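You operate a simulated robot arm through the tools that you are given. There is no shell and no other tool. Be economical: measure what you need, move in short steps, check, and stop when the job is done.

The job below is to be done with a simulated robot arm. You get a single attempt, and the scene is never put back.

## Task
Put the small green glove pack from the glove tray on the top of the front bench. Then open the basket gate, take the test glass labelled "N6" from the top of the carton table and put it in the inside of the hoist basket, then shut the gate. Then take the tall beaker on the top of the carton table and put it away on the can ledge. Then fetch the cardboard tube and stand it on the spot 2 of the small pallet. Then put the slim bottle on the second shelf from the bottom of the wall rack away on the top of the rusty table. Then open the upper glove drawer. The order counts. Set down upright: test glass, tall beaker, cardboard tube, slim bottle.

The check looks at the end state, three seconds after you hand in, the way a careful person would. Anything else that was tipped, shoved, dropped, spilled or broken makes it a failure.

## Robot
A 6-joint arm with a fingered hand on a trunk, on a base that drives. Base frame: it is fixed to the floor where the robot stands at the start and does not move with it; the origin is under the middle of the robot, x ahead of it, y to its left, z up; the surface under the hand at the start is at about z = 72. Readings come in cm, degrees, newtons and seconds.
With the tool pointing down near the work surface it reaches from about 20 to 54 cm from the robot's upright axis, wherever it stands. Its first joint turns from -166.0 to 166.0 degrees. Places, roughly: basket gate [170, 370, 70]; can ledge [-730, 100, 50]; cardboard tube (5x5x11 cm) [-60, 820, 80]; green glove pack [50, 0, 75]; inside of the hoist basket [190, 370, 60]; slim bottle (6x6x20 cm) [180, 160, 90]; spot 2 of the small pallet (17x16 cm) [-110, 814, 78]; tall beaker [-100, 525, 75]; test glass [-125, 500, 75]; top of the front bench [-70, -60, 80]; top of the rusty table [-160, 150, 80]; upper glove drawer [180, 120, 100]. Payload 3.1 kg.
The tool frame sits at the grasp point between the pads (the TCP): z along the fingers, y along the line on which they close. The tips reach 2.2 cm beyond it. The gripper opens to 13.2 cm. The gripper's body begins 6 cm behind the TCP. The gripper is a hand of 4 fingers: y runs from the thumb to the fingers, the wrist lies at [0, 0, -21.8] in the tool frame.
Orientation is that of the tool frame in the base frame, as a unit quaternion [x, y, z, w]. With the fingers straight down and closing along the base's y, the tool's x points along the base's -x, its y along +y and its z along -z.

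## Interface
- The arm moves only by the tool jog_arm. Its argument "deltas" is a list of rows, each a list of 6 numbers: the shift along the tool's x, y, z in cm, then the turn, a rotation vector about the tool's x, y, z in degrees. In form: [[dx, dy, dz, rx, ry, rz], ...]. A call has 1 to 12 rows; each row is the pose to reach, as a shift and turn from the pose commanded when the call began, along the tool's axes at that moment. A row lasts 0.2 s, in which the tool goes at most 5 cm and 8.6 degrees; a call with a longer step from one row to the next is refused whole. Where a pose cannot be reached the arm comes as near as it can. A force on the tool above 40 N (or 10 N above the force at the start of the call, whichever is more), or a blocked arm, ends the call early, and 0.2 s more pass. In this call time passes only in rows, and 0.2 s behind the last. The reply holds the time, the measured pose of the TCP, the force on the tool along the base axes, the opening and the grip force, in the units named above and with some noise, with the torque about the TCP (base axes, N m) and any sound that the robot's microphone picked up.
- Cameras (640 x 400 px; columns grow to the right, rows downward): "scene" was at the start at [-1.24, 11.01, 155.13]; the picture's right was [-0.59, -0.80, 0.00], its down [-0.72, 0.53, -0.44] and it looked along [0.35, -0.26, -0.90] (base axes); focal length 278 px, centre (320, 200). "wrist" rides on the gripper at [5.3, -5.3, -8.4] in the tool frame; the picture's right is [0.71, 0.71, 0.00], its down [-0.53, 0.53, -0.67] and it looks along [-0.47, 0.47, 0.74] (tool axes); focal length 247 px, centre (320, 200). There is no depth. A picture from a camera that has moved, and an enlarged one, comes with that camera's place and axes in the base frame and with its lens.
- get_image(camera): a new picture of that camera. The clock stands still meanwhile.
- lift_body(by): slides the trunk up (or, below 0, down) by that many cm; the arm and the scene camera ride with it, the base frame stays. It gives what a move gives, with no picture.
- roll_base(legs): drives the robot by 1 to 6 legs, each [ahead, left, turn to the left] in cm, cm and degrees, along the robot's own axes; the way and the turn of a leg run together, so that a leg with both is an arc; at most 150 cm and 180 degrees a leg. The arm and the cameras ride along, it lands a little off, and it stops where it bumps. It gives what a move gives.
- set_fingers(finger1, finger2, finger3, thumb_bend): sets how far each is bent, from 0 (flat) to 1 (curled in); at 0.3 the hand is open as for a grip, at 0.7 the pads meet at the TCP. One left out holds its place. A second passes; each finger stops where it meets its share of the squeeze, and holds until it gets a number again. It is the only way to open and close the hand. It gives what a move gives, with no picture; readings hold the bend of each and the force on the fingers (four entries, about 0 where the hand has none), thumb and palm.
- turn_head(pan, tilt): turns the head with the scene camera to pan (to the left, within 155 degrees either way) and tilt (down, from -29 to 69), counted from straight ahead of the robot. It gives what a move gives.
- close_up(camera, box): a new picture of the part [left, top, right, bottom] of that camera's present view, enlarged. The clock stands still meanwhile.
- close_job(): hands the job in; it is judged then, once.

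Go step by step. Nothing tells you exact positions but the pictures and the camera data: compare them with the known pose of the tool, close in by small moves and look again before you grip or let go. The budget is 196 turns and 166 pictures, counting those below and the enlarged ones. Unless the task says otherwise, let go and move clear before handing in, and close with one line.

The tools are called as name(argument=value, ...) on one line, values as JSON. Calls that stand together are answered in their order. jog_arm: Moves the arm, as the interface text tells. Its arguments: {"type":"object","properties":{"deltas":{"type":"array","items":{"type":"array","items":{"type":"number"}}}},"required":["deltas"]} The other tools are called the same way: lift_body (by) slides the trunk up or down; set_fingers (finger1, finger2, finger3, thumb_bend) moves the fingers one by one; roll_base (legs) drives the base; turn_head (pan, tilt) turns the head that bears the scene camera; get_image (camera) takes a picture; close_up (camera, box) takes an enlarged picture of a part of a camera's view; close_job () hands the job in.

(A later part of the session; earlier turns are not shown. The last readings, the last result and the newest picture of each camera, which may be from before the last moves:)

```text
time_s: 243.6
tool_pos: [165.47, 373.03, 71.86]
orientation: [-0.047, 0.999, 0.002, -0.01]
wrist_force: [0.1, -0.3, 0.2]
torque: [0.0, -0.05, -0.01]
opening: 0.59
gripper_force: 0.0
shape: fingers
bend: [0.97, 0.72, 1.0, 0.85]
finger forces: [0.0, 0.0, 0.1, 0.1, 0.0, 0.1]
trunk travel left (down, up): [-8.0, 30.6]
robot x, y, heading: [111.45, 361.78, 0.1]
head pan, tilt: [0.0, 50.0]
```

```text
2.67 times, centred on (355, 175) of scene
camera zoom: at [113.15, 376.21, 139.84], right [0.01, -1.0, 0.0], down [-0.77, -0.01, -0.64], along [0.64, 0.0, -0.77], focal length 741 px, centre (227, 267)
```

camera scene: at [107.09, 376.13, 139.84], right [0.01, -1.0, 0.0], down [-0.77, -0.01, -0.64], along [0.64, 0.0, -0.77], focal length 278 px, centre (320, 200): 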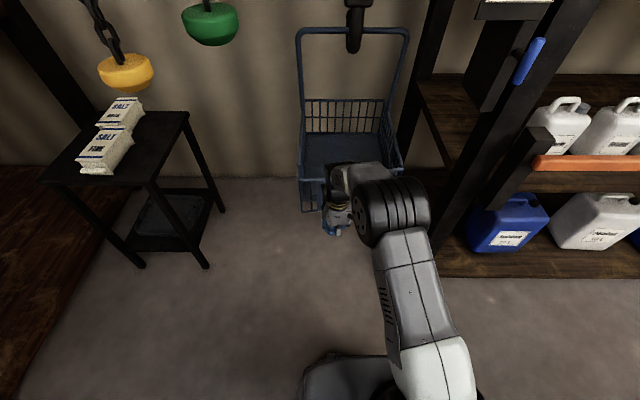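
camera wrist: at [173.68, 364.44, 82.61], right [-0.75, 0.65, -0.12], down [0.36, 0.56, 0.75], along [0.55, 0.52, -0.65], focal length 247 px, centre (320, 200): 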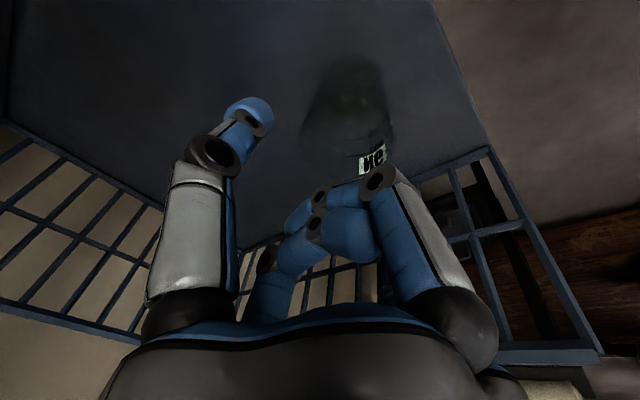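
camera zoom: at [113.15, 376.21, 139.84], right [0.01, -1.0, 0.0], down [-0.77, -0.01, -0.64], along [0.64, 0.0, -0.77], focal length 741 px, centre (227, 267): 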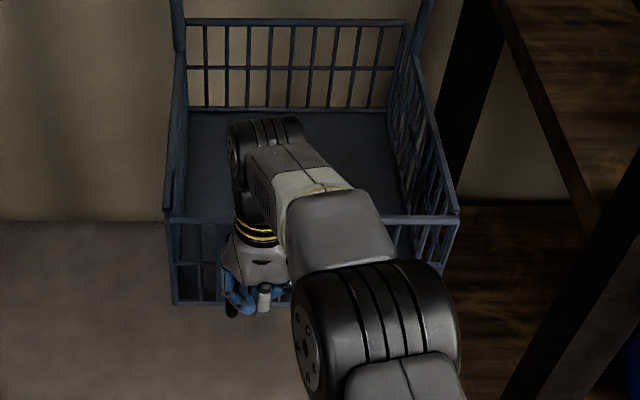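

The gate edge is now level, so it looks shut. One more tiny push to feel for resistance.

jog_arm(deltas=[[-0.4, 0, 0, 0, 0, 0], [-0.8, 0, 0, 0, 0, 0], [-1.2, 0, 0, 0, 0, 0]])

roll_base(legs=[[-12, 0, 0]])

close_up(camera="scene", box=[280, 80, 430, 250])

```text
time_s: 244.4
tool_pos: [166.63, 373.1, 71.85]
orientation: [-0.046, 0.999, 0.001, -0.01]
wrist_force: [-3.2, -0.3, 0.4]
torque: [0.05, -0.03, 0.12]
opening: 0.58
gripper_force: 1.9
shape: fingers
bend: [0.97, 0.72, 1.0, 0.85]
finger forces: [0.0, 3.2, 0.1, 0.0, 0.0, 0.0]
trunk travel left (down, up): [-8.0, 30.6]
robot x, y, heading: [111.49, 361.44, 0.2]
head pan, tilt: [0.0, 50.0]
```

```text
time_s: 245.7
tool_pos: [154.56, 373.06, 71.88]
orientation: [-0.047, 0.999, 0.002, -0.008]
wrist_force: [-0.3, -0.8, -0.2]
torque: [0.03, 0.0, 0.01]
opening: 0.59
gripper_force: 0.1
shape: fingers
bend: [0.97, 0.72, 1.0, 0.85]
finger forces: [0.1, 0.0, 0.0, 0.0, 0.0, 0.1]
trunk travel left (down, up): [-8.0, 30.6]
robot x, y, heading: [99.48, 361.7, 0.6]
head pan, tilt: [0.0, 50.0]
```

```text
2.35 times, centred on (355, 165) of scene
camera zoom: at [100.91, 376.11, 139.84], right [0.01, -1.0, 0.0], down [-0.77, -0.01, -0.64], along [0.64, 0.0, -0.77], focal length 654 px, centre (238, 282)
```

zoom: 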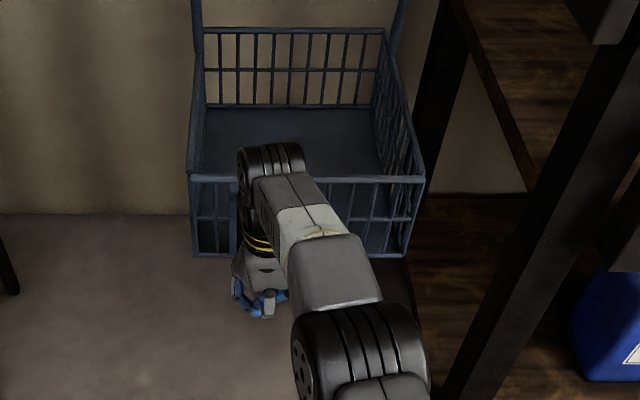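

The gate is shut and stays shut. Next is the tall beaker: I'll raise, retract, and check that the glass is still upright before driving off.

lift_body(by=28)

jog_arm(deltas=[[4, -2, 0, 0, 0, 0], [8, -4, 0, 0, 0, 0], [12, -7, 0, 0, 0, 0], [16, -9, 0, 0, 0, 0], [19, -11, 0, 0, 0, 0]])

get_image(camera="scene")

```text
time_s: 248.5
tool_pos: [154.62, 372.98, 99.9]
orientation: [-0.047, 0.999, 0.001, -0.009]
wrist_force: [0.0, 2.0, 0.3]
torque: [-0.01, 0.01, -0.05]
opening: 0.58
gripper_force: 0.1
shape: fingers
bend: [0.97, 0.72, 1.0, 0.85]
finger forces: [0.1, 0.0, 0.0, 0.0, 0.1, 0.1]
trunk travel left (down, up): [-36.0, 2.6]
robot x, y, heading: [99.7, 361.48, 0.4]
head pan, tilt: [0.0, 50.0]
```

```text
time_s: 249.7
tool_pos: [136.87, 360.24, 100.26]
orientation: [-0.047, 0.999, 0.002, -0.009]
wrist_force: [0.2, -0.5, -0.3]
torque: [0.03, 0.02, 0.01]
opening: 0.61
gripper_force: 0.0
shape: fingers
bend: [0.97, 0.72, 1.0, 0.85]
finger forces: [0.1, 0.1, 0.1, 0.1, 0.0, 0.1]
trunk travel left (down, up): [-36.0, 2.6]
robot x, y, heading: [99.72, 361.63, 0.2]
head pan, tilt: [0.0, 50.0]
```

```text
50 pictures are left
camera scene: at [100.97, 376.03, 167.92], right [0.01, -1.0, 0.0], down [-0.77, -0.01, -0.64], along [0.64, 0.01, -0.77], focal length 278 px, centre (320, 200)
```

scene: 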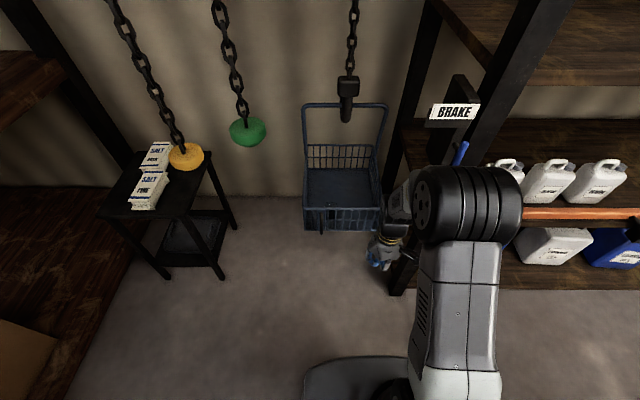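

The gate is shut. Driving back to the carton table's east side for the beaker.

roll_base(legs=[[0, 88, 0], [0, 0, -90], [0, 0, -90], [136, 0, 0], [0, -64, 0]])

set_fingers(finger1=1.0, finger3=1.0, finger2=0.33, thumb_bend=0.33)

get_image(camera="scene")

```text
time_s: 271.5
tool_pos: [-75.24, 511.61, 100.18]
orientation: [0.999, 0.05, 0.009, 0.001]
wrist_force: [-0.3, -0.1, 0.0]
torque: [-0.03, 0.02, -0.03]
opening: 0.62
gripper_force: 0.0
shape: fingers
bend: [0.97, 0.72, 1.0, 0.85]
finger forces: [0.0, 0.0, 0.1, 0.0, 0.0, 0.0]
trunk travel left (down, up): [-36.0, 2.6]
robot x, y, heading: [-38.03, 510.69, -179.3]
head pan, tilt: [0.0, 50.0]
```

```text
time_s: 272.5
tool_pos: [-75.25, 511.61, 100.21]
orientation: [0.999, 0.05, 0.009, 0.001]
wrist_force: [0.6, 0.6, -0.2]
torque: [0.0, 0.03, 0.04]
opening: 6.08
gripper_force: 0.0
shape: fingers
bend: [0.94, 0.33, 1.0, 0.33]
finger forces: [0.0, 0.0, 0.0, 0.1, 0.0, 0.1]
trunk travel left (down, up): [-36.0, 2.6]
robot x, y, heading: [-37.89, 510.64, -179.1]
head pan, tilt: [0.0, 50.0]
```

```text
49 pictures are left
camera scene: at [-39.8, 495.89, 167.92], right [-0.01, 1.0, 0.0], down [0.77, 0.01, -0.64], along [-0.64, -0.01, -0.77], focal length 278 px, centre (320, 200)
```

scene: 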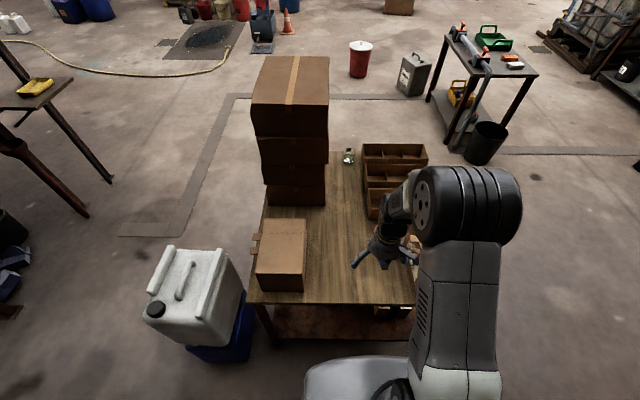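

The beaker is hidden behind the hand. I'll move ahead 8 cm, lower a bit and use the wrist camera.

roll_base(legs=[[7.5, 0, 0]])

lift_body(by=-7)

get_image(camera="wrist")

```text
time_s: 273.6
tool_pos: [-82.92, 511.48, 100.32]
orientation: [0.999, 0.049, 0.01, 0.002]
wrist_force: [-0.6, -0.5, -0.8]
torque: [-0.01, 0.01, 0.0]
opening: 6.08
gripper_force: 0.0
shape: fingers
bend: [0.94, 0.33, 1.0, 0.33]
finger forces: [0.0, 0.1, 0.0, 0.0, 0.0, 0.1]
trunk travel left (down, up): [-36.0, 2.6]
robot x, y, heading: [-45.51, 510.43, -179.3]
head pan, tilt: [0.0, 50.0]
```

```text
time_s: 274.6
tool_pos: [-82.71, 511.59, 93.09]
orientation: [0.999, 0.05, 0.009, 0.001]
wrist_force: [-0.2, -0.5, 0.2]
torque: [0.02, 0.03, 0.01]
opening: 6.08
gripper_force: 0.0
shape: fingers
bend: [0.94, 0.33, 1.0, 0.33]
finger forces: [0.0, 0.0, 0.1, 0.0, 0.0, 0.0]
trunk travel left (down, up): [-29.0, 9.6]
robot x, y, heading: [-45.75, 510.9, -179.1]
head pan, tilt: [0.0, 50.0]
```

```text
48 pictures are left
camera wrist: at [-78.25, 517.37, 101.66], right [0.77, -0.63, 0.02], down [-0.48, -0.57, 0.66], along [-0.41, -0.52, -0.75], focal length 247 px, centre (320, 200)
```

wrist: 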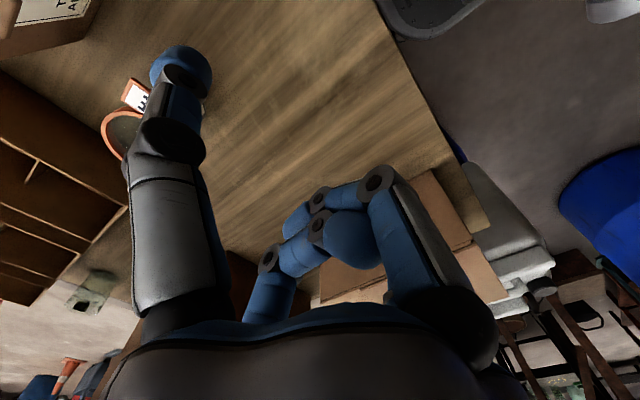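

The beaker's orange rim is partly visible behind the thumb, around [-97, 519]. I'll move partly toward it and look again.

jog_arm(deltas=[[-3, -3, 0, 0, 0, 0], [-6, -6, 0, 0, 0, 0], [-8.5, -8.4, 0, 0, 0, 0]])

get_image(camera="wrist")

```text
time_s: 275.4
tool_pos: [-92.26, 518.97, 92.99]
orientation: [0.999, 0.051, 0.009, 0.002]
wrist_force: [-0.5, -0.2, -0.5]
torque: [0.0, -0.03, -0.01]
opening: 6.02
gripper_force: 0.0
shape: fingers
bend: [0.94, 0.33, 1.0, 0.33]
finger forces: [0.0, 0.1, 0.0, 0.0, 0.0, 0.0]
trunk travel left (down, up): [-29.0, 9.6]
robot x, y, heading: [-45.36, 510.73, -179.1]
head pan, tilt: [0.0, 50.0]
```

```text
47 pictures are left
camera wrist: at [-87.67, 524.87, 101.51], right [0.77, -0.63, 0.02], down [-0.48, -0.57, 0.66], along [-0.41, -0.52, -0.75], focal length 247 px, centre (320, 200)
```

wrist: 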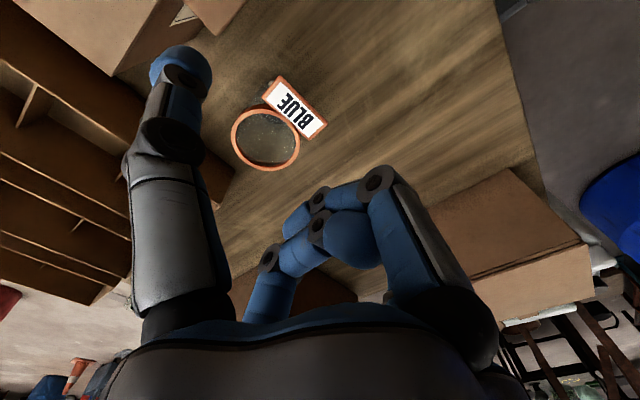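

Rim centre is at about [-98.2, 519.4]. Moving over it and lowering to z≈88.

jog_arm(deltas=[[-3, -0.5, 0, 0, 0, 0], [-5.8, -1, 1, 0, 0, 0], [-5.8, -1, 5, 0, 0, 0]])

get_image(camera="wrist")

```text
time_s: 276.2
tool_pos: [-97.9, 519.49, 87.76]
orientation: [0.999, 0.05, 0.009, 0.002]
wrist_force: [-0.3, 0.2, 0.0]
torque: [0.02, 0.0, -0.02]
opening: 6.08
gripper_force: 0.1
shape: fingers
bend: [0.94, 0.33, 1.0, 0.33]
finger forces: [0.0, 0.0, 0.1, 0.1, 0.0, 0.0]
trunk travel left (down, up): [-29.0, 9.6]
robot x, y, heading: [-45.56, 510.6, -179.2]
head pan, tilt: [0.0, 50.0]
```

```text
46 pictures are left
camera wrist: at [-93.39, 525.28, 96.38], right [0.77, -0.63, 0.02], down [-0.48, -0.57, 0.66], along [-0.41, -0.52, -0.75], focal length 247 px, centre (320, 200)
```

wrist: 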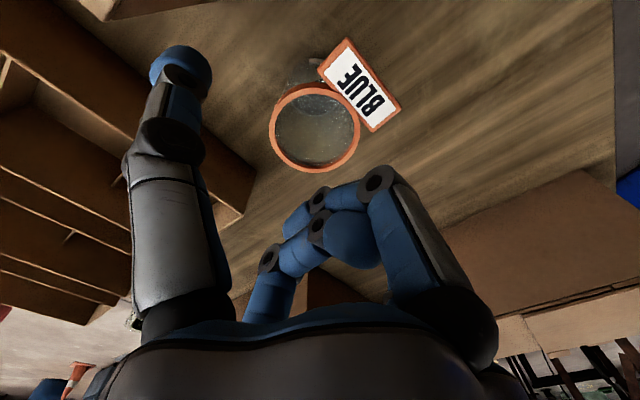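

The rim comes out at [-98.7, 518.9, 78.7], 6.9 cm across. I'll correct the position and descend by trunk to z≈80.

jog_arm(deltas=[[-0.8, 0.5, 0, 0, 0, 0]])

lift_body(by=-7.5)

get_image(camera="wrist")

```text
time_s: 276.6
tool_pos: [-98.71, 518.85, 87.78]
orientation: [0.999, 0.051, 0.009, 0.0]
wrist_force: [-0.9, 0.1, -0.6]
torque: [-0.01, 0.01, 0.01]
opening: 6.08
gripper_force: 0.2
shape: fingers
bend: [0.94, 0.33, 1.0, 0.33]
finger forces: [0.0, 0.0, 0.0, 0.0, 0.1, 0.0]
trunk travel left (down, up): [-29.0, 9.6]
robot x, y, heading: [-45.56, 510.48, -179.3]
head pan, tilt: [0.0, 50.0]
```

```text
time_s: 277.8
tool_pos: [-98.69, 518.85, 80.36]
orientation: [0.999, 0.05, 0.01, 0.001]
wrist_force: [-1.3, -0.2, -0.7]
torque: [0.0, 0.03, 0.0]
opening: 6.04
gripper_force: 0.1
shape: fingers
bend: [0.94, 0.33, 1.0, 0.33]
finger forces: [0.0, 0.1, 0.0, 0.1, 0.1, 0.0]
trunk travel left (down, up): [-21.5, 17.1]
robot x, y, heading: [-45.62, 510.57, -179.2]
head pan, tilt: [0.0, 50.0]
```

```text
45 pictures are left
camera wrist: at [-94.07, 524.69, 88.96], right [0.77, -0.63, 0.02], down [-0.48, -0.57, 0.66], along [-0.41, -0.52, -0.75], focal length 247 px, centre (320, 200)
```

wrist: 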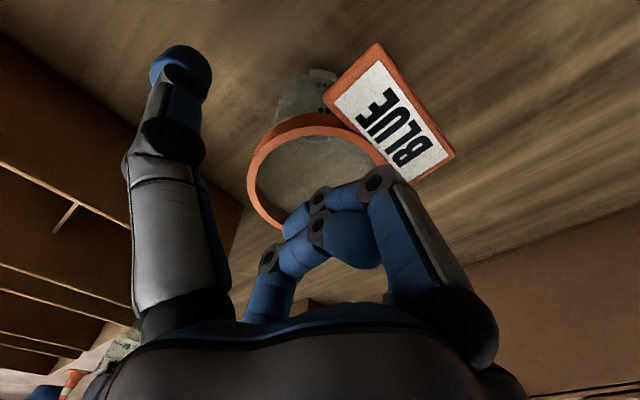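

The rim is centred about 1 cm below the TCP. Lowering 1.7 cm and gripping.

lift_body(by=-1.7)

set_fingers(finger2=0.75, thumb_bend=0.75)

lift_body(by=3)

get_image(camera="wrist")

```text
time_s: 278.4
tool_pos: [-98.46, 518.8, 78.74]
orientation: [0.999, 0.05, 0.011, 0.001]
wrist_force: [0.3, 0.5, 0.3]
torque: [0.02, 0.01, -0.02]
opening: 6.05
gripper_force: 0.1
shape: fingers
bend: [0.94, 0.33, 1.0, 0.33]
finger forces: [0.0, 0.0, 0.0, 0.0, 0.1, 0.0]
trunk travel left (down, up): [-19.8, 18.8]
robot x, y, heading: [-45.52, 510.71, -179.4]
head pan, tilt: [0.0, 50.0]
```

```text
time_s: 279.4
tool_pos: [-98.69, 518.89, 78.77]
orientation: [0.999, 0.049, 0.008, 0.001]
wrist_force: [0.6, 0.5, 2.9]
torque: [0.0, -0.04, 0.0]
opening: 2.88
gripper_force: 17.6
shape: fingers
bend: [0.93, 0.48, 1.0, 0.61]
finger forces: [9.5, 9.7, 0.0, 0.0, 14.5, 0.0]
trunk travel left (down, up): [-19.8, 18.8]
robot x, y, heading: [-45.61, 510.27, -179.0]
head pan, tilt: [0.0, 50.0]
```

```text
time_s: 280.1
tool_pos: [-98.61, 518.84, 81.67]
orientation: [0.999, 0.05, 0.01, 0.001]
wrist_force: [-0.2, -0.5, -0.1]
torque: [0.0, 0.01, 0.0]
opening: 2.88
gripper_force: 12.5
shape: fingers
bend: [0.93, 0.48, 1.0, 0.61]
finger forces: [0.1, 10.3, 0.1, 0.0, 13.9, 0.0]
trunk travel left (down, up): [-22.8, 15.8]
robot x, y, heading: [-44.85, 510.63, -179.1]
head pan, tilt: [0.0, 50.0]
```

```text
44 pictures are left
camera wrist: at [-94.08, 524.68, 90.26], right [0.77, -0.63, 0.02], down [-0.48, -0.57, 0.66], along [-0.41, -0.52, -0.75], focal length 247 px, centre (320, 200)
```

wrist: 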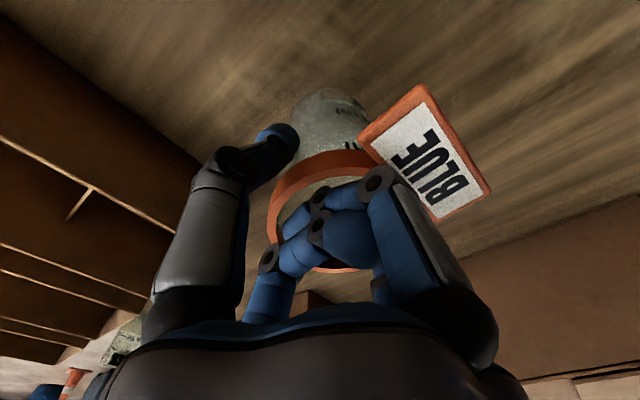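

The beaker is held and upright. I'll raise it, retract, and look southwest toward the can ledge to plan the long drive.

lift_body(by=15)

jog_arm(deltas=[[4, 0, -1, 0, 0, 0], [8, 0, -2, 0, 0, 0], [12, 1, -3, 0, 0, 0], [15, 2, -4, 0, 0, 0]])

turn_head(pan=25, tilt=15)

get_image(camera="scene")

```text
time_s: 281.9
tool_pos: [-98.62, 518.97, 96.72]
orientation: [0.999, 0.049, 0.009, 0.002]
wrist_force: [0.5, 0.6, -0.1]
torque: [0.02, 0.02, -0.01]
opening: 2.88
gripper_force: 12.1
shape: fingers
bend: [0.93, 0.48, 1.0, 0.61]
finger forces: [0.0, 10.3, 0.0, 0.0, 14.0, 0.1]
trunk travel left (down, up): [-37.8, 0.8]
robot x, y, heading: [-45.4, 510.6, -179.0]
head pan, tilt: [0.0, 50.0]
```

```text
time_s: 282.9
tool_pos: [-83.43, 518.35, 100.91]
orientation: [0.999, 0.049, 0.008, 0.002]
wrist_force: [0.2, 0.2, -0.2]
torque: [0.0, 0.03, 0.01]
opening: 2.83
gripper_force: 12.2
shape: fingers
bend: [0.93, 0.48, 1.0, 0.61]
finger forces: [0.0, 10.6, 0.0, 0.1, 13.9, 0.1]
trunk travel left (down, up): [-37.8, 0.8]
robot x, y, heading: [-45.45, 510.44, -179.1]
head pan, tilt: [0.0, 50.0]
```

```text
time_s: 283.9
tool_pos: [-83.55, 518.31, 101.01]
orientation: [0.999, 0.049, 0.009, 0.001]
wrist_force: [-0.5, -0.6, -0.3]
torque: [0.01, 0.0, -0.01]
opening: 2.82
gripper_force: 12.6
shape: fingers
bend: [0.93, 0.48, 1.0, 0.61]
finger forces: [0.0, 10.5, 0.0, 0.0, 13.9, 0.1]
trunk travel left (down, up): [-37.8, 0.8]
robot x, y, heading: [-45.72, 510.69, -179.0]
head pan, tilt: [25.0, 15.0]
```

```text
43 pictures are left
camera scene: at [-47.99, 491.83, 175.04], right [-0.43, 0.9, 0.0], down [0.23, 0.11, -0.97], along [-0.87, -0.42, -0.26], focal length 278 px, centre (320, 200)
```

scene: 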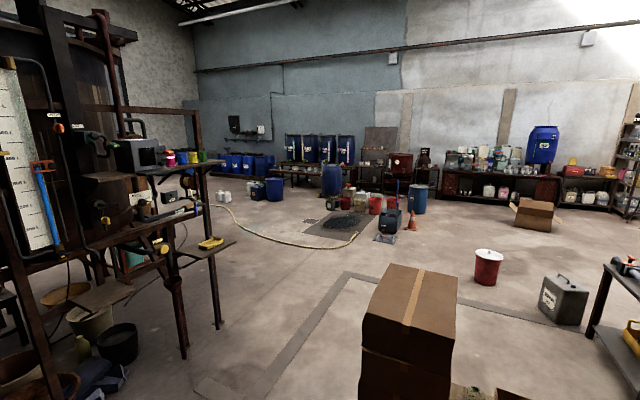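

close_up(camera="scene", box=[190, 110, 450, 260])

```text
2.46 times, centred on (320, 185) of scene
camera zoom: at [-47.99, 491.83, 175.04], right [-0.43, 0.9, 0.0], down [0.23, 0.11, -0.97], along [-0.87, -0.42, -0.26], focal length 684 px, centre (320, 237)
```

zoom: 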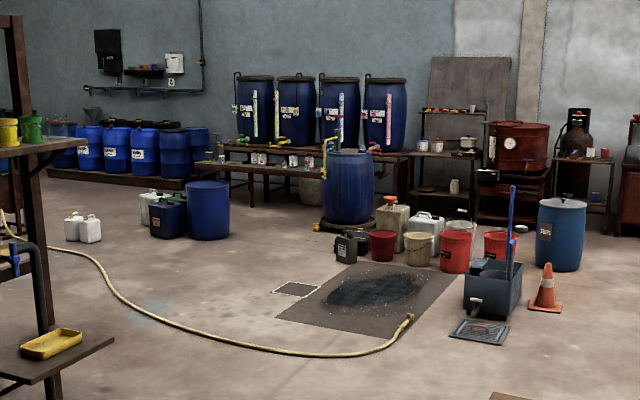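

The can ledge is the front shelf below the four tall blue canisters, near [-730, 100]. I'll go north around the carton table, then southwest, and stop short of the yellow hose to look.

roll_base(legs=[[0, -67, 0], [140, 0, 0], [0, 112, 0], [80, 100, 0], [65, 80, 0]])

turn_head(pan=15, tilt=22)

get_image(camera="scene")

```text
time_s: 310.4
tool_pos: [-362.87, 287.58, 100.97]
orientation: [0.999, 0.05, 0.01, 0.001]
wrist_force: [0.1, 0.2, -0.1]
torque: [0.02, 0.0, 0.02]
opening: 2.83
gripper_force: 12.3
shape: fingers
bend: [0.93, 0.48, 1.0, 0.61]
finger forces: [0.1, 10.6, 0.1, 0.0, 13.9, 0.1]
trunk travel left (down, up): [-37.8, 0.8]
robot x, y, heading: [-324.82, 279.87, -179.1]
head pan, tilt: [25.0, 15.0]
```

```text
time_s: 311.2
tool_pos: [-362.86, 287.56, 101.02]
orientation: [0.999, 0.05, 0.009, 0.001]
wrist_force: [-1.3, 0.2, -0.6]
torque: [-0.03, 0.0, 0.02]
opening: 2.83
gripper_force: 12.3
shape: fingers
bend: [0.93, 0.48, 1.0, 0.61]
finger forces: [0.0, 10.5, 0.0, 0.0, 13.8, 0.0]
trunk travel left (down, up): [-37.8, 0.8]
robot x, y, heading: [-324.1, 280.02, -179.3]
head pan, tilt: [15.0, 22.0]
```

```text
41 pictures are left
camera scene: at [-327.8, 262.5, 173.91], right [-0.27, 0.96, 0.0], down [0.36, 0.1, -0.93], along [-0.89, -0.25, -0.37], focal length 278 px, centre (320, 200)
```

scene: 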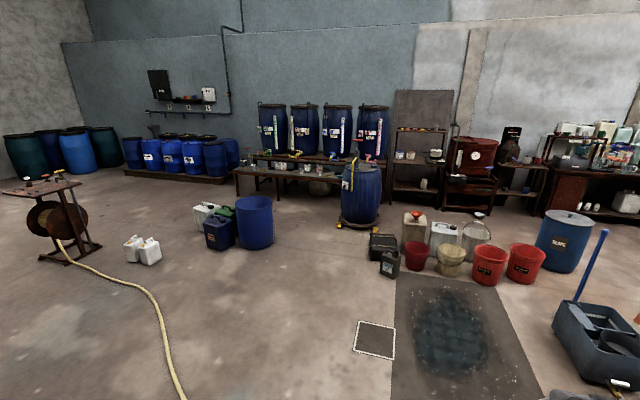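

The lane at y≈172 leads between the blue bin and the big drum; the hose lies flat across it. I'll drive on and see whether the base crosses the hose.

roll_base(legs=[[0, 108, 0], [75, 0, 0], [75, 0, 0]])

turn_head(pan=0, tilt=28)

get_image(camera="scene")

```text
time_s: 324.0
tool_pos: [-511.89, 180.19, 100.85]
orientation: [0.999, 0.044, 0.009, 0.001]
wrist_force: [0.4, -0.3, -0.2]
torque: [0.04, 0.03, -0.01]
opening: 2.83
gripper_force: 12.6
shape: fingers
bend: [0.93, 0.48, 1.0, 0.61]
finger forces: [0.1, 10.7, 0.0, 0.1, 14.0, 0.0]
trunk travel left (down, up): [-37.8, 0.8]
robot x, y, heading: [-474.04, 172.06, -179.9]
head pan, tilt: [15.0, 22.0]
```

```text
time_s: 324.8
tool_pos: [-511.92, 180.27, 100.89]
orientation: [0.999, 0.043, 0.009, 0.001]
wrist_force: [-0.6, -0.5, -0.6]
torque: [0.0, 0.0, 0.02]
opening: 2.81
gripper_force: 12.7
shape: fingers
bend: [0.93, 0.48, 1.0, 0.61]
finger forces: [0.1, 10.6, 0.0, 0.0, 13.9, 0.0]
trunk travel left (down, up): [-37.8, 0.8]
robot x, y, heading: [-474.23, 171.95, -180.1]
head pan, tilt: [0.0, 28.0]
```

```text
40 pictures are left
camera scene: at [-477.31, 157.04, 172.95], right [0.0, 1.0, 0.0], down [0.47, 0.0, -0.88], along [-0.88, 0.0, -0.47], focal length 278 px, centre (320, 200)
```

scene: 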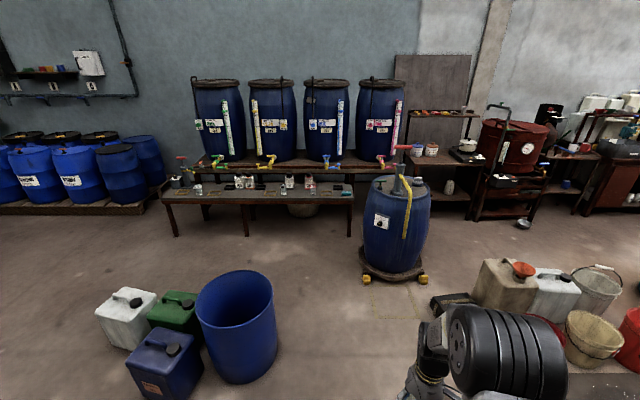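

The base crossed the hose without trouble. The ledge front is at x≈-703, y from 18 to 187; I'll zoom in for a free spot.

close_up(camera="scene", box=[150, 130, 370, 250])

```text
2.91 times, centred on (260, 190) of scene
camera zoom: at [-477.31, 157.04, 172.95], right [0.0, 1.0, 0.0], down [0.47, 0.0, -0.88], along [-0.88, 0.0, -0.47], focal length 808 px, centre (494, 229)
```

zoom: 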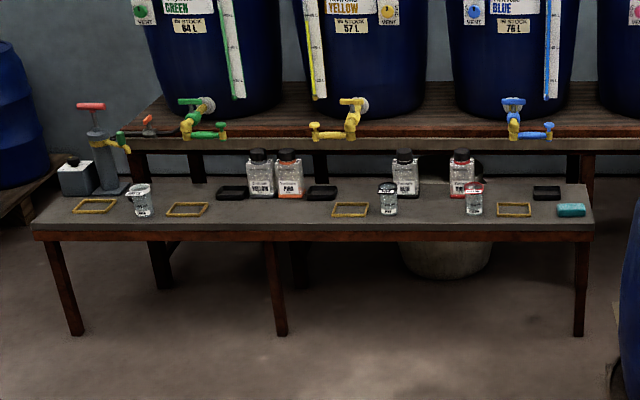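

There's free surface near [-714, 84] between the jars and frames. I'll thread through the gap at y≈164 and then turn in toward the ledge.

roll_base(legs=[[0, 8, 0], [75, 0, 0], [82, 0, 0], [12, 30, 0], [22, 52, 0]])

turn_head(pan=0, tilt=50)

get_image(camera="scene")

```text
time_s: 338.1
tool_pos: [-703.44, 89.31, 101.01]
orientation: [0.999, 0.044, 0.01, 0.001]
wrist_force: [-0.2, -0.3, 0.0]
torque: [0.01, 0.0, 0.01]
opening: 2.83
gripper_force: 12.0
shape: fingers
bend: [0.93, 0.48, 1.0, 0.61]
finger forces: [0.1, 10.6, 0.1, 0.0, 13.9, 0.1]
trunk travel left (down, up): [-37.8, 0.8]
robot x, y, heading: [-665.42, 81.58, -179.6]
head pan, tilt: [0.0, 28.0]
```

```text
time_s: 339.0
tool_pos: [-703.29, 89.48, 100.86]
orientation: [0.999, 0.044, 0.009, 0.002]
wrist_force: [0.0, -0.4, 0.0]
torque: [-0.03, -0.04, -0.01]
opening: 2.84
gripper_force: 12.3
shape: fingers
bend: [0.93, 0.48, 1.0, 0.61]
finger forces: [0.0, 10.6, 0.0, 0.0, 13.9, 0.0]
trunk travel left (down, up): [-37.8, 0.8]
robot x, y, heading: [-665.26, 81.17, -180.0]
head pan, tilt: [0.0, 50.0]
```

```text
38 pictures are left
camera scene: at [-667.33, 66.43, 169.68], right [0.0, 1.0, 0.0], down [0.77, 0.0, -0.64], along [-0.64, 0.0, -0.77], focal length 278 px, centre (320, 200)
```

scene: 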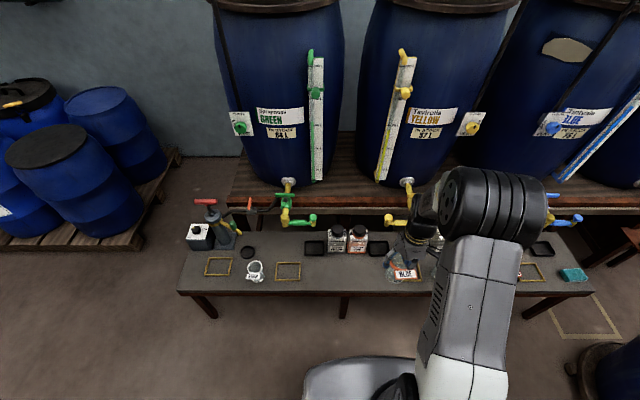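

Triangulating both views, the ledge front is at x≈-720 and z≈42. I'll set the beaker at about [-726, 62.5], between the frame and the jars. Moving closer.

roll_base(legs=[[14, 12, 0]])

jog_arm(deltas=[[-2.4, 3.5, 1, 0, 0, 0], [-4.8, 7, 3, 0, 0, 0], [-7.2, 10.5, 5, 0, 0, 0], [-9.6, 13.5, 7, 0, 0, 0], [-9.8, 14.2, 10, 0, 0, 0]])

lift_body(by=-20)

get_image(camera="scene")

get_image(camera="wrist")

```text
time_s: 340.5
tool_pos: [-717.38, 77.39, 100.83]
orientation: [0.999, 0.044, 0.01, 0.001]
wrist_force: [0.1, -0.5, 0.0]
torque: [0.0, -0.03, -0.02]
opening: 2.84
gripper_force: 12.1
shape: fingers
bend: [0.93, 0.48, 1.0, 0.61]
finger forces: [0.0, 10.5, 0.0, 0.0, 13.9, 0.0]
trunk travel left (down, up): [-37.8, 0.8]
robot x, y, heading: [-679.58, 69.1, -180.1]
head pan, tilt: [0.0, 50.0]
```

```text
time_s: 341.7
tool_pos: [-725.69, 62.34, 90.68]
orientation: [0.999, 0.044, 0.009, 0.001]
wrist_force: [-0.1, -0.3, -0.6]
torque: [-0.02, 0.01, -0.01]
opening: 2.82
gripper_force: 12.4
shape: fingers
bend: [0.93, 0.47, 1.0, 0.61]
finger forces: [0.0, 10.7, 0.0, 0.0, 13.6, 0.0]
trunk travel left (down, up): [-37.8, 0.8]
robot x, y, heading: [-679.31, 69.13, -180.1]
head pan, tilt: [0.0, 50.0]
```

```text
time_s: 343.9
tool_pos: [-725.7, 62.4, 70.89]
orientation: [0.999, 0.043, 0.01, 0.001]
wrist_force: [1.3, 0.7, -0.9]
torque: [0.0, 0.0, 0.01]
opening: 2.84
gripper_force: 11.8
shape: fingers
bend: [0.93, 0.47, 1.0, 0.61]
finger forces: [0.0, 10.6, 0.1, 0.0, 13.7, 0.1]
trunk travel left (down, up): [-17.8, 20.8]
robot x, y, heading: [-679.43, 68.95, -179.9]
head pan, tilt: [0.0, 50.0]
```

```text
37 pictures are left
camera scene: at [-681.43, 54.34, 149.7], right [0.0, 1.0, 0.0], down [0.77, 0.0, -0.64], along [-0.64, 0.0, -0.77], focal length 278 px, centre (320, 200)
```

scene: 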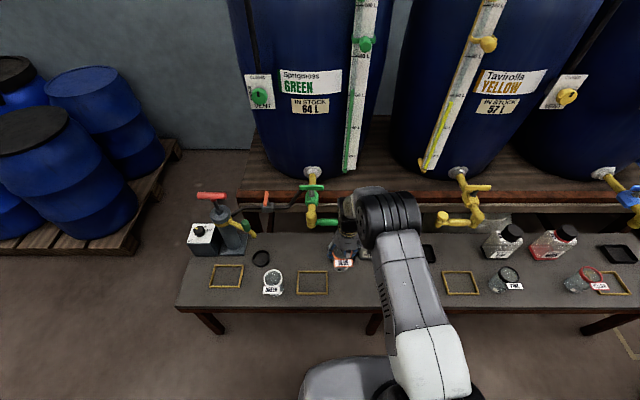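

```text
36 pictures are left
camera wrist: at [-721.15, 68.2, 79.37], right [0.77, -0.64, 0.02], down [-0.49, -0.57, 0.66], along [-0.42, -0.51, -0.75], focal length 247 px, centre (320, 200)
```

wrist: 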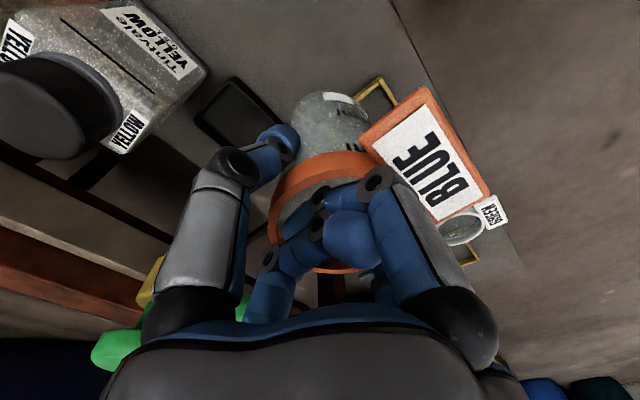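

The beaker is over a free patch between the left frame and the jars. Lowering in stages.

jog_arm(deltas=[[0, 0, 2, 0, 0, 0], [0, 0, 4, 0, 0, 0]])

lift_body(by=-10)

get_image(camera="wrist")

```text
time_s: 344.5
tool_pos: [-725.68, 62.19, 66.9]
orientation: [0.999, 0.043, 0.01, 0.001]
wrist_force: [0.5, 0.0, -0.5]
torque: [-0.02, 0.03, -0.01]
opening: 2.78
gripper_force: 12.3
shape: fingers
bend: [0.93, 0.47, 1.0, 0.61]
finger forces: [0.0, 10.8, 0.1, 0.1, 13.8, 0.1]
trunk travel left (down, up): [-17.8, 20.8]
robot x, y, heading: [-679.47, 68.91, -179.7]
head pan, tilt: [0.0, 50.0]
```

```text
time_s: 345.8
tool_pos: [-725.75, 62.28, 56.79]
orientation: [0.999, 0.044, 0.009, 0.001]
wrist_force: [1.1, -0.2, 3.2]
torque: [0.0, -0.11, 0.04]
opening: 2.81
gripper_force: 23.5
shape: fingers
bend: [0.93, 0.47, 1.0, 0.61]
finger forces: [22.4, 10.5, 0.0, 0.0, 13.8, 0.0]
trunk travel left (down, up): [-7.8, 30.8]
robot x, y, heading: [-679.53, 69.36, -180.1]
head pan, tilt: [0.0, 50.0]
```

```text
35 pictures are left
camera wrist: at [-721.08, 68.11, 65.31], right [0.77, -0.64, 0.02], down [-0.49, -0.57, 0.66], along [-0.42, -0.51, -0.75], focal length 247 px, centre (320, 200)
```

wrist: 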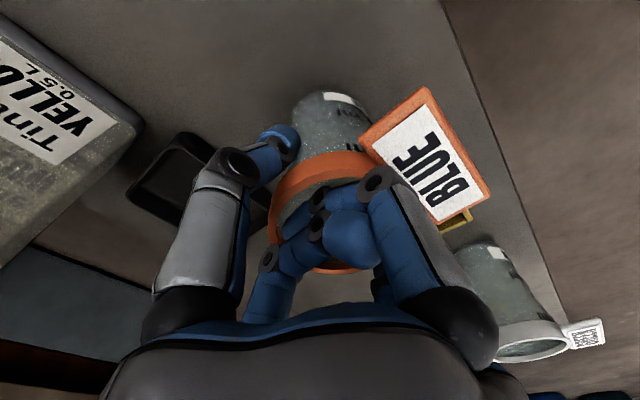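

The beaker has touched down. Releasing and lifting.

set_fingers(finger2=0.36, thumb_bend=0.42)

lift_body(by=10)

get_image(camera="wrist")

```text
time_s: 346.8
tool_pos: [-725.71, 62.28, 56.88]
orientation: [0.999, 0.043, 0.01, 0.002]
wrist_force: [0.6, 0.6, 0.5]
torque: [0.01, -0.02, 0.01]
opening: 4.95
gripper_force: 0.0
shape: fingers
bend: [0.93, 0.36, 1.0, 0.42]
finger forces: [0.0, 0.0, 0.0, 0.0, 0.1, 0.1]
trunk travel left (down, up): [-7.8, 30.8]
robot x, y, heading: [-679.55, 69.02, -179.6]
head pan, tilt: [0.0, 50.0]
```

```text
time_s: 348.1
tool_pos: [-725.68, 62.37, 66.86]
orientation: [0.999, 0.043, 0.01, 0.002]
wrist_force: [0.5, -0.3, 0.3]
torque: [0.02, 0.01, -0.03]
opening: 4.94
gripper_force: 0.1
shape: fingers
bend: [0.93, 0.36, 1.0, 0.42]
finger forces: [0.0, 0.0, 0.1, 0.0, 0.0, 0.0]
trunk travel left (down, up): [-17.8, 20.8]
robot x, y, heading: [-679.37, 68.99, -179.7]
head pan, tilt: [0.0, 50.0]
```

```text
34 pictures are left
camera wrist: at [-721.06, 68.11, 75.39], right [0.77, -0.64, 0.02], down [-0.49, -0.57, 0.66], along [-0.41, -0.51, -0.75], focal length 247 px, centre (320, 200)
```

wrist: 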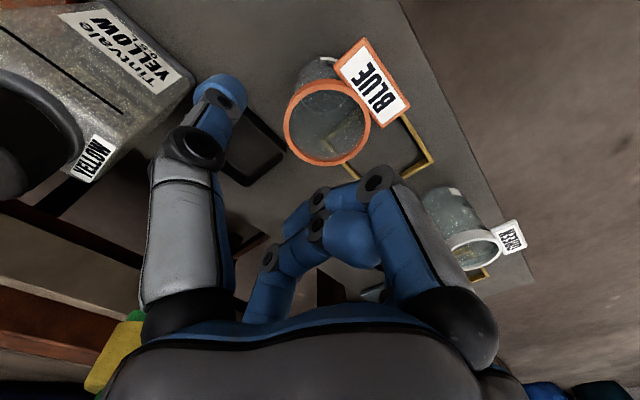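

The beaker stands upright on the ledge. I'll raise and retract the arm, then drive back east toward the long bench for the cardboard tube.

lift_body(by=18)

jog_arm(deltas=[[0, 0, -4, 0, 0, 0], [3, -2, -8, 0, 0, 0], [6, -4, -11, 0, 0, 0], [9, -6, -14, 0, 0, 0]])

roll_base(legs=[[-22, -52, 0], [-13, -43, 0], [-110, 0, 0], [-150, 0, 0], [-60, -110, 0], [-80, -100, 0]])

roll_base(legs=[[-60, -90, 0], [0, -112, 0], [-85, -60, 0], [0, 0, -90], [75, 0, 0]])

turn_head(pan=0, tilt=35)

get_image(camera="scene")

```text
time_s: 350.1
tool_pos: [-725.57, 62.32, 84.79]
orientation: [0.999, 0.043, 0.011, 0.001]
wrist_force: [0.8, 0.7, -0.2]
torque: [0.0, 0.0, -0.01]
opening: 4.96
gripper_force: 0.1
shape: fingers
bend: [0.93, 0.36, 1.0, 0.42]
finger forces: [0.0, 0.0, 0.0, 0.0, 0.0, 0.0]
trunk travel left (down, up): [-35.8, 2.8]
robot x, y, heading: [-679.93, 69.29, -179.8]
head pan, tilt: [0.0, 50.0]
```

```text
refused: row 2 steps farther than a row can; nothing moved
```

```text
time_s: 379.8
tool_pos: [-290.19, 365.63, 84.94]
orientation: [0.999, 0.035, 0.009, 0.001]
wrist_force: [-0.4, 0.0, -0.3]
torque: [0.0, 0.01, 0.0]
opening: 4.98
gripper_force: 0.2
shape: fingers
bend: [0.93, 0.36, 1.0, 0.42]
finger forces: [0.0, 0.1, 0.0, 0.0, 0.0, 0.0]
trunk travel left (down, up): [-35.8, 2.8]
robot x, y, heading: [-243.77, 371.76, 179.4]
head pan, tilt: [0.0, 50.0]
```

```text
time_s: 386.4
tool_pos: [-228.61, 460.66, 84.83]
orientation: [1.0, 0.016, 0.009, 0.004]
wrist_force: [0.1, -0.5, -0.1]
torque: [-0.03, 0.03, -0.05]
opening: 4.97
gripper_force: 0.0
shape: fingers
bend: [0.93, 0.36, 1.0, 0.42]
finger forces: [0.0, 0.0, 0.0, 0.0, 0.1, 0.1]
trunk travel left (down, up): [-35.8, 2.8]
robot x, y, heading: [-181.86, 464.49, 176.8]
head pan, tilt: [0.0, 50.0]
stopped in leg 2: the robot was blocked; the commanded pose is now the measured one
```

```text
time_s: 387.1
tool_pos: [-228.64, 460.51, 84.94]
orientation: [1.0, 0.016, 0.009, 0.002]
wrist_force: [0.2, 0.3, -0.1]
torque: [-0.01, 0.0, 0.0]
opening: 4.95
gripper_force: 0.0
shape: fingers
bend: [0.93, 0.36, 1.0, 0.42]
finger forces: [0.0, 0.1, 0.1, 0.0, 0.0, 0.0]
trunk travel left (down, up): [-35.8, 2.8]
robot x, y, heading: [-182.19, 464.38, 176.9]
head pan, tilt: [0.0, 35.0]
```

```text
33 pictures are left
camera scene: at [-186.04, 450.01, 169.88], right [0.06, 1.0, 0.0], down [0.57, -0.03, -0.82], along [-0.82, 0.05, -0.57], focal length 278 px, centre (320, 200)
```

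scene: 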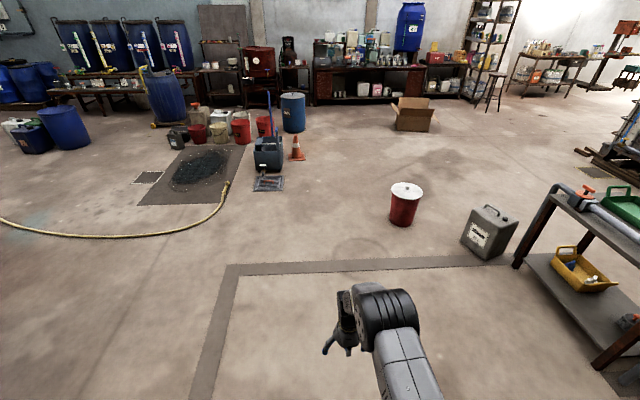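

The base touched the carton table's southwest corner. I'll step west first, then continue north around it.

roll_base(legs=[[12, 4, 3], [0, -118, 0], [-92, -58, 0], [0, 0, -90], [75, 0, 0]])

jog_arm(deltas=[[0, 0, -4, 0, 0, 0], [2, -1, -8, 0, 0, 0], [4, -2, -12, 0, 0, 0], [7, -3, -15, 0, 0, 0]])

get_image(camera="scene")

```text
time_s: 406.7
tool_pos: [-108.41, 758.99, 84.89]
orientation: [0.736, -0.677, 0.006, 0.008]
wrist_force: [-0.1, -0.1, -0.2]
torque: [-0.02, -0.03, 0.01]
opening: 4.96
gripper_force: 0.1
shape: fingers
bend: [0.93, 0.36, 1.0, 0.42]
finger forces: [0.0, 0.0, 0.0, 0.1, 0.0, 0.0]
trunk travel left (down, up): [-35.8, 2.8]
robot x, y, heading: [-101.38, 712.57, 89.8]
head pan, tilt: [0.0, 35.0]
```

```text
time_s: 407.7
tool_pos: [-104.56, 752.28, 100.15]
orientation: [0.736, -0.677, 0.005, 0.007]
wrist_force: [-0.1, 0.3, 0.4]
torque: [-0.02, -0.04, -0.02]
opening: 4.95
gripper_force: 0.0
shape: fingers
bend: [0.93, 0.36, 1.0, 0.42]
finger forces: [0.0, 0.1, 0.0, 0.0, 0.0, 0.1]
trunk travel left (down, up): [-35.8, 2.8]
robot x, y, heading: [-101.42, 712.79, 89.7]
head pan, tilt: [0.0, 35.0]
```

```text
32 pictures are left
camera scene: at [-116.69, 715.32, 169.9], right [1.0, 0.0, 0.0], down [0.0, -0.57, -0.82], along [0.0, 0.82, -0.57], focal length 278 px, centre (320, 200)
```

scene: 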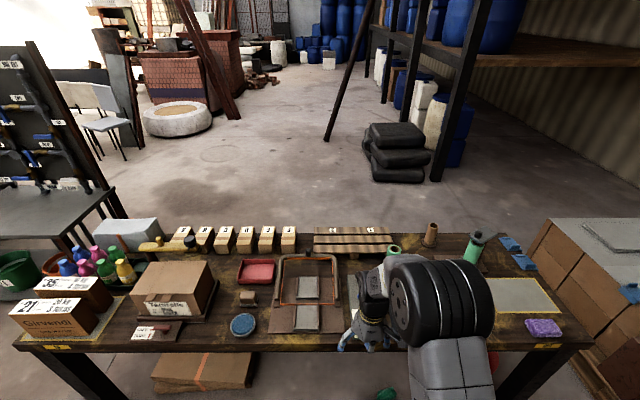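

The cardboard tube stands at the back right of the bench, beside a small slatted pallet. Zooming in.

close_up(camera="scene", box=[290, 205, 450, 275])

```text
4.00 times, centred on (370, 240) of scene
camera zoom: at [-116.69, 715.32, 169.9], right [1.0, 0.0, 0.0], down [0.0, -0.57, -0.82], along [0.0, 0.82, -0.57], focal length 1111 px, centre (120, 40)
```

zoom: 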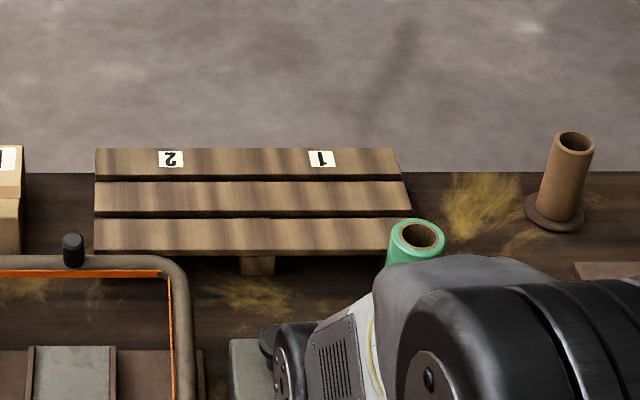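

The tube stands at about [-63.5, 815] (top z≈86) and spot 2 is the left half of the pallet, centred near [-110.4, 814, 78]. The bench's north side isn't reachable, so I'll work from the south with the hand tilted about 60° forward. I'll set that posture now.

set_fingers(finger2=0.38, thumb_bend=0.38)

jog_arm(deltas=[[-2, 0, -0.5, 0, -8.5, 0], [-5, 0, -1, 0, -17, 0], [-8, 0, -1, 0, -25.5, 0], [-11, 0, -1, 0, -34, 0], [-14, 0, -1, 0, -42.5, 0], [-17, 0, -1, 0, -51, 0], [-20, 0, -1, 0, -59.5, 0]])

roll_base(legs=[[0, -25, 0]])

get_image(camera="scene")

```text
time_s: 408.7
tool_pos: [-104.67, 752.4, 100.07]
orientation: [0.736, -0.677, 0.006, 0.008]
wrist_force: [-0.5, 0.3, -0.8]
torque: [0.02, -0.02, 0.02]
opening: 5.46
gripper_force: 0.1
shape: fingers
bend: [0.93, 0.38, 1.0, 0.38]
finger forces: [0.0, 0.0, 0.0, 0.0, 0.0, 0.0]
trunk travel left (down, up): [-35.8, 2.8]
robot x, y, heading: [-101.95, 712.68, 89.6]
head pan, tilt: [0.0, 35.0]
```

```text
time_s: 410.3
tool_pos: [-106.38, 772.49, 100.54]
orientation: [0.641, -0.591, -0.362, -0.329]
wrist_force: [0.3, 0.5, 0.3]
torque: [0.01, -0.01, 0.01]
opening: 5.45
gripper_force: 0.1
shape: fingers
bend: [0.93, 0.38, 1.0, 0.38]
finger forces: [0.0, 0.0, 0.0, 0.0, 0.0, 0.0]
trunk travel left (down, up): [-35.8, 2.8]
robot x, y, heading: [-101.83, 712.73, 89.7]
head pan, tilt: [0.0, 35.0]
```

```text
time_s: 412.1
tool_pos: [-81.53, 772.27, 100.58]
orientation: [0.642, -0.592, -0.36, -0.328]
wrist_force: [1.3, 1.0, -0.5]
torque: [-0.02, 0.02, 0.04]
opening: 5.43
gripper_force: 0.0
shape: fingers
bend: [0.93, 0.38, 1.0, 0.38]
finger forces: [0.0, 0.0, 0.0, 0.0, 0.1, 0.0]
trunk travel left (down, up): [-35.8, 2.8]
robot x, y, heading: [-76.49, 712.45, 89.9]
head pan, tilt: [0.0, 35.0]
```

```text
30 pictures are left
camera scene: at [-91.72, 715.41, 169.9], right [1.0, 0.0, 0.0], down [0.0, -0.57, -0.82], along [0.0, 0.82, -0.57], focal length 278 px, centre (320, 200)
```

scene: 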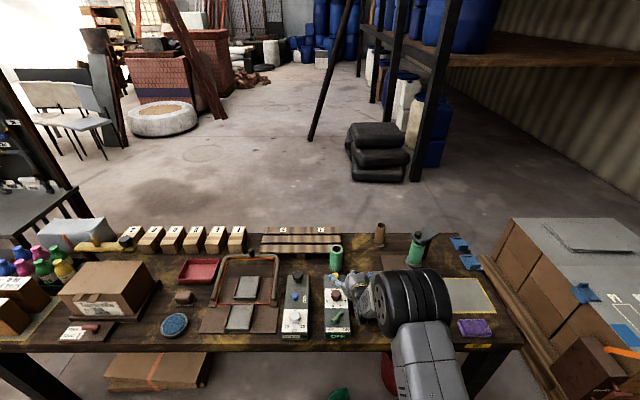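

The posture works (TCP 60 cm ahead, z=100). I'll extend further and to the right, then drive forward so the hand comes over the tube.

jog_arm(deltas=[[-0.9, -3.6, 1.5, 0, 0, 0], [-1.7, -7.2, 3, 0, 0, 0], [-2.6, -10.8, 4.5, 0, 0, 0], [-3.4, -14.4, 6, 0, 0, 0], [-4.28, -17.8, 7.4, 0, 0, 0]])

roll_base(legs=[[25, 0, 0]])

get_image(camera="wrist")

close_up(camera="scene", box=[260, 200, 480, 370])

```text
time_s: 413.3
tool_pos: [-64.43, 782.29, 100.2]
orientation: [0.642, -0.592, -0.361, -0.329]
wrist_force: [0.0, -0.2, 0.0]
torque: [0.01, -0.02, -0.02]
opening: 5.45
gripper_force: 0.1
shape: fingers
bend: [0.93, 0.38, 1.0, 0.38]
finger forces: [0.0, 0.0, 0.0, 0.1, 0.0, 0.1]
trunk travel left (down, up): [-35.8, 2.8]
robot x, y, heading: [-76.91, 712.47, 89.8]
head pan, tilt: [0.0, 35.0]
```

```text
time_s: 415.1
tool_pos: [-64.49, 807.31, 100.18]
orientation: [0.642, -0.591, -0.361, -0.329]
wrist_force: [-0.4, 0.3, 0.1]
torque: [0.02, -0.02, -0.01]
opening: 5.45
gripper_force: 0.0
shape: fingers
bend: [0.93, 0.38, 1.0, 0.38]
finger forces: [0.1, 0.0, 0.0, 0.0, 0.0, 0.0]
trunk travel left (down, up): [-35.8, 2.8]
robot x, y, heading: [-76.95, 737.31, 89.9]
head pan, tilt: [0.0, 35.0]
```

```text
29 pictures are left
camera wrist: at [-58.46, 797.91, 100.14], right [-0.68, -0.43, -0.6], down [-0.5, -0.34, 0.8], along [-0.54, 0.84, 0.01], focal length 247 px, centre (320, 200)
```

wrist: 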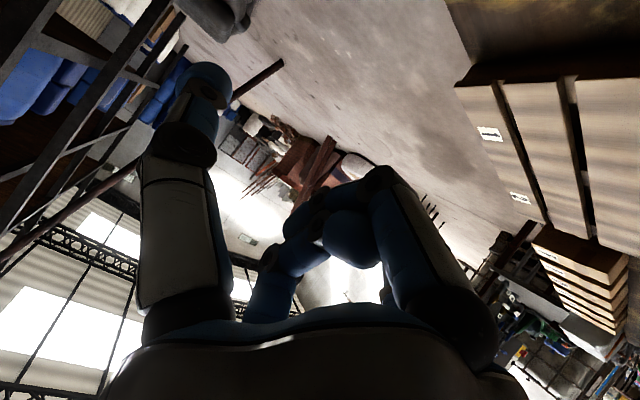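

```text
2.35 times, centred on (370, 285) of scene
camera zoom: at [-91.72, 740.55, 169.89], right [1.0, 0.0, 0.0], down [0.0, -0.57, -0.82], along [0.0, 0.82, -0.57], focal length 654 px, centre (202, 0)
```

zoom: 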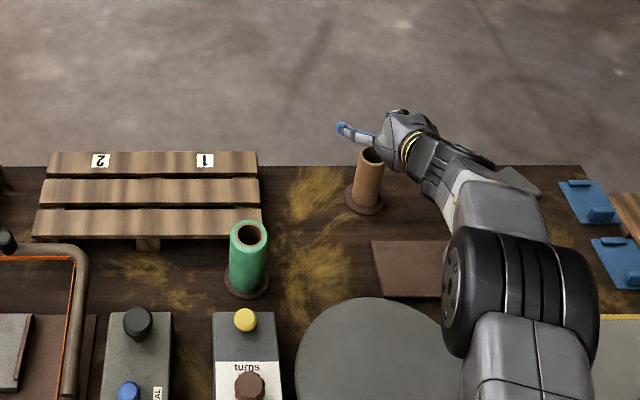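

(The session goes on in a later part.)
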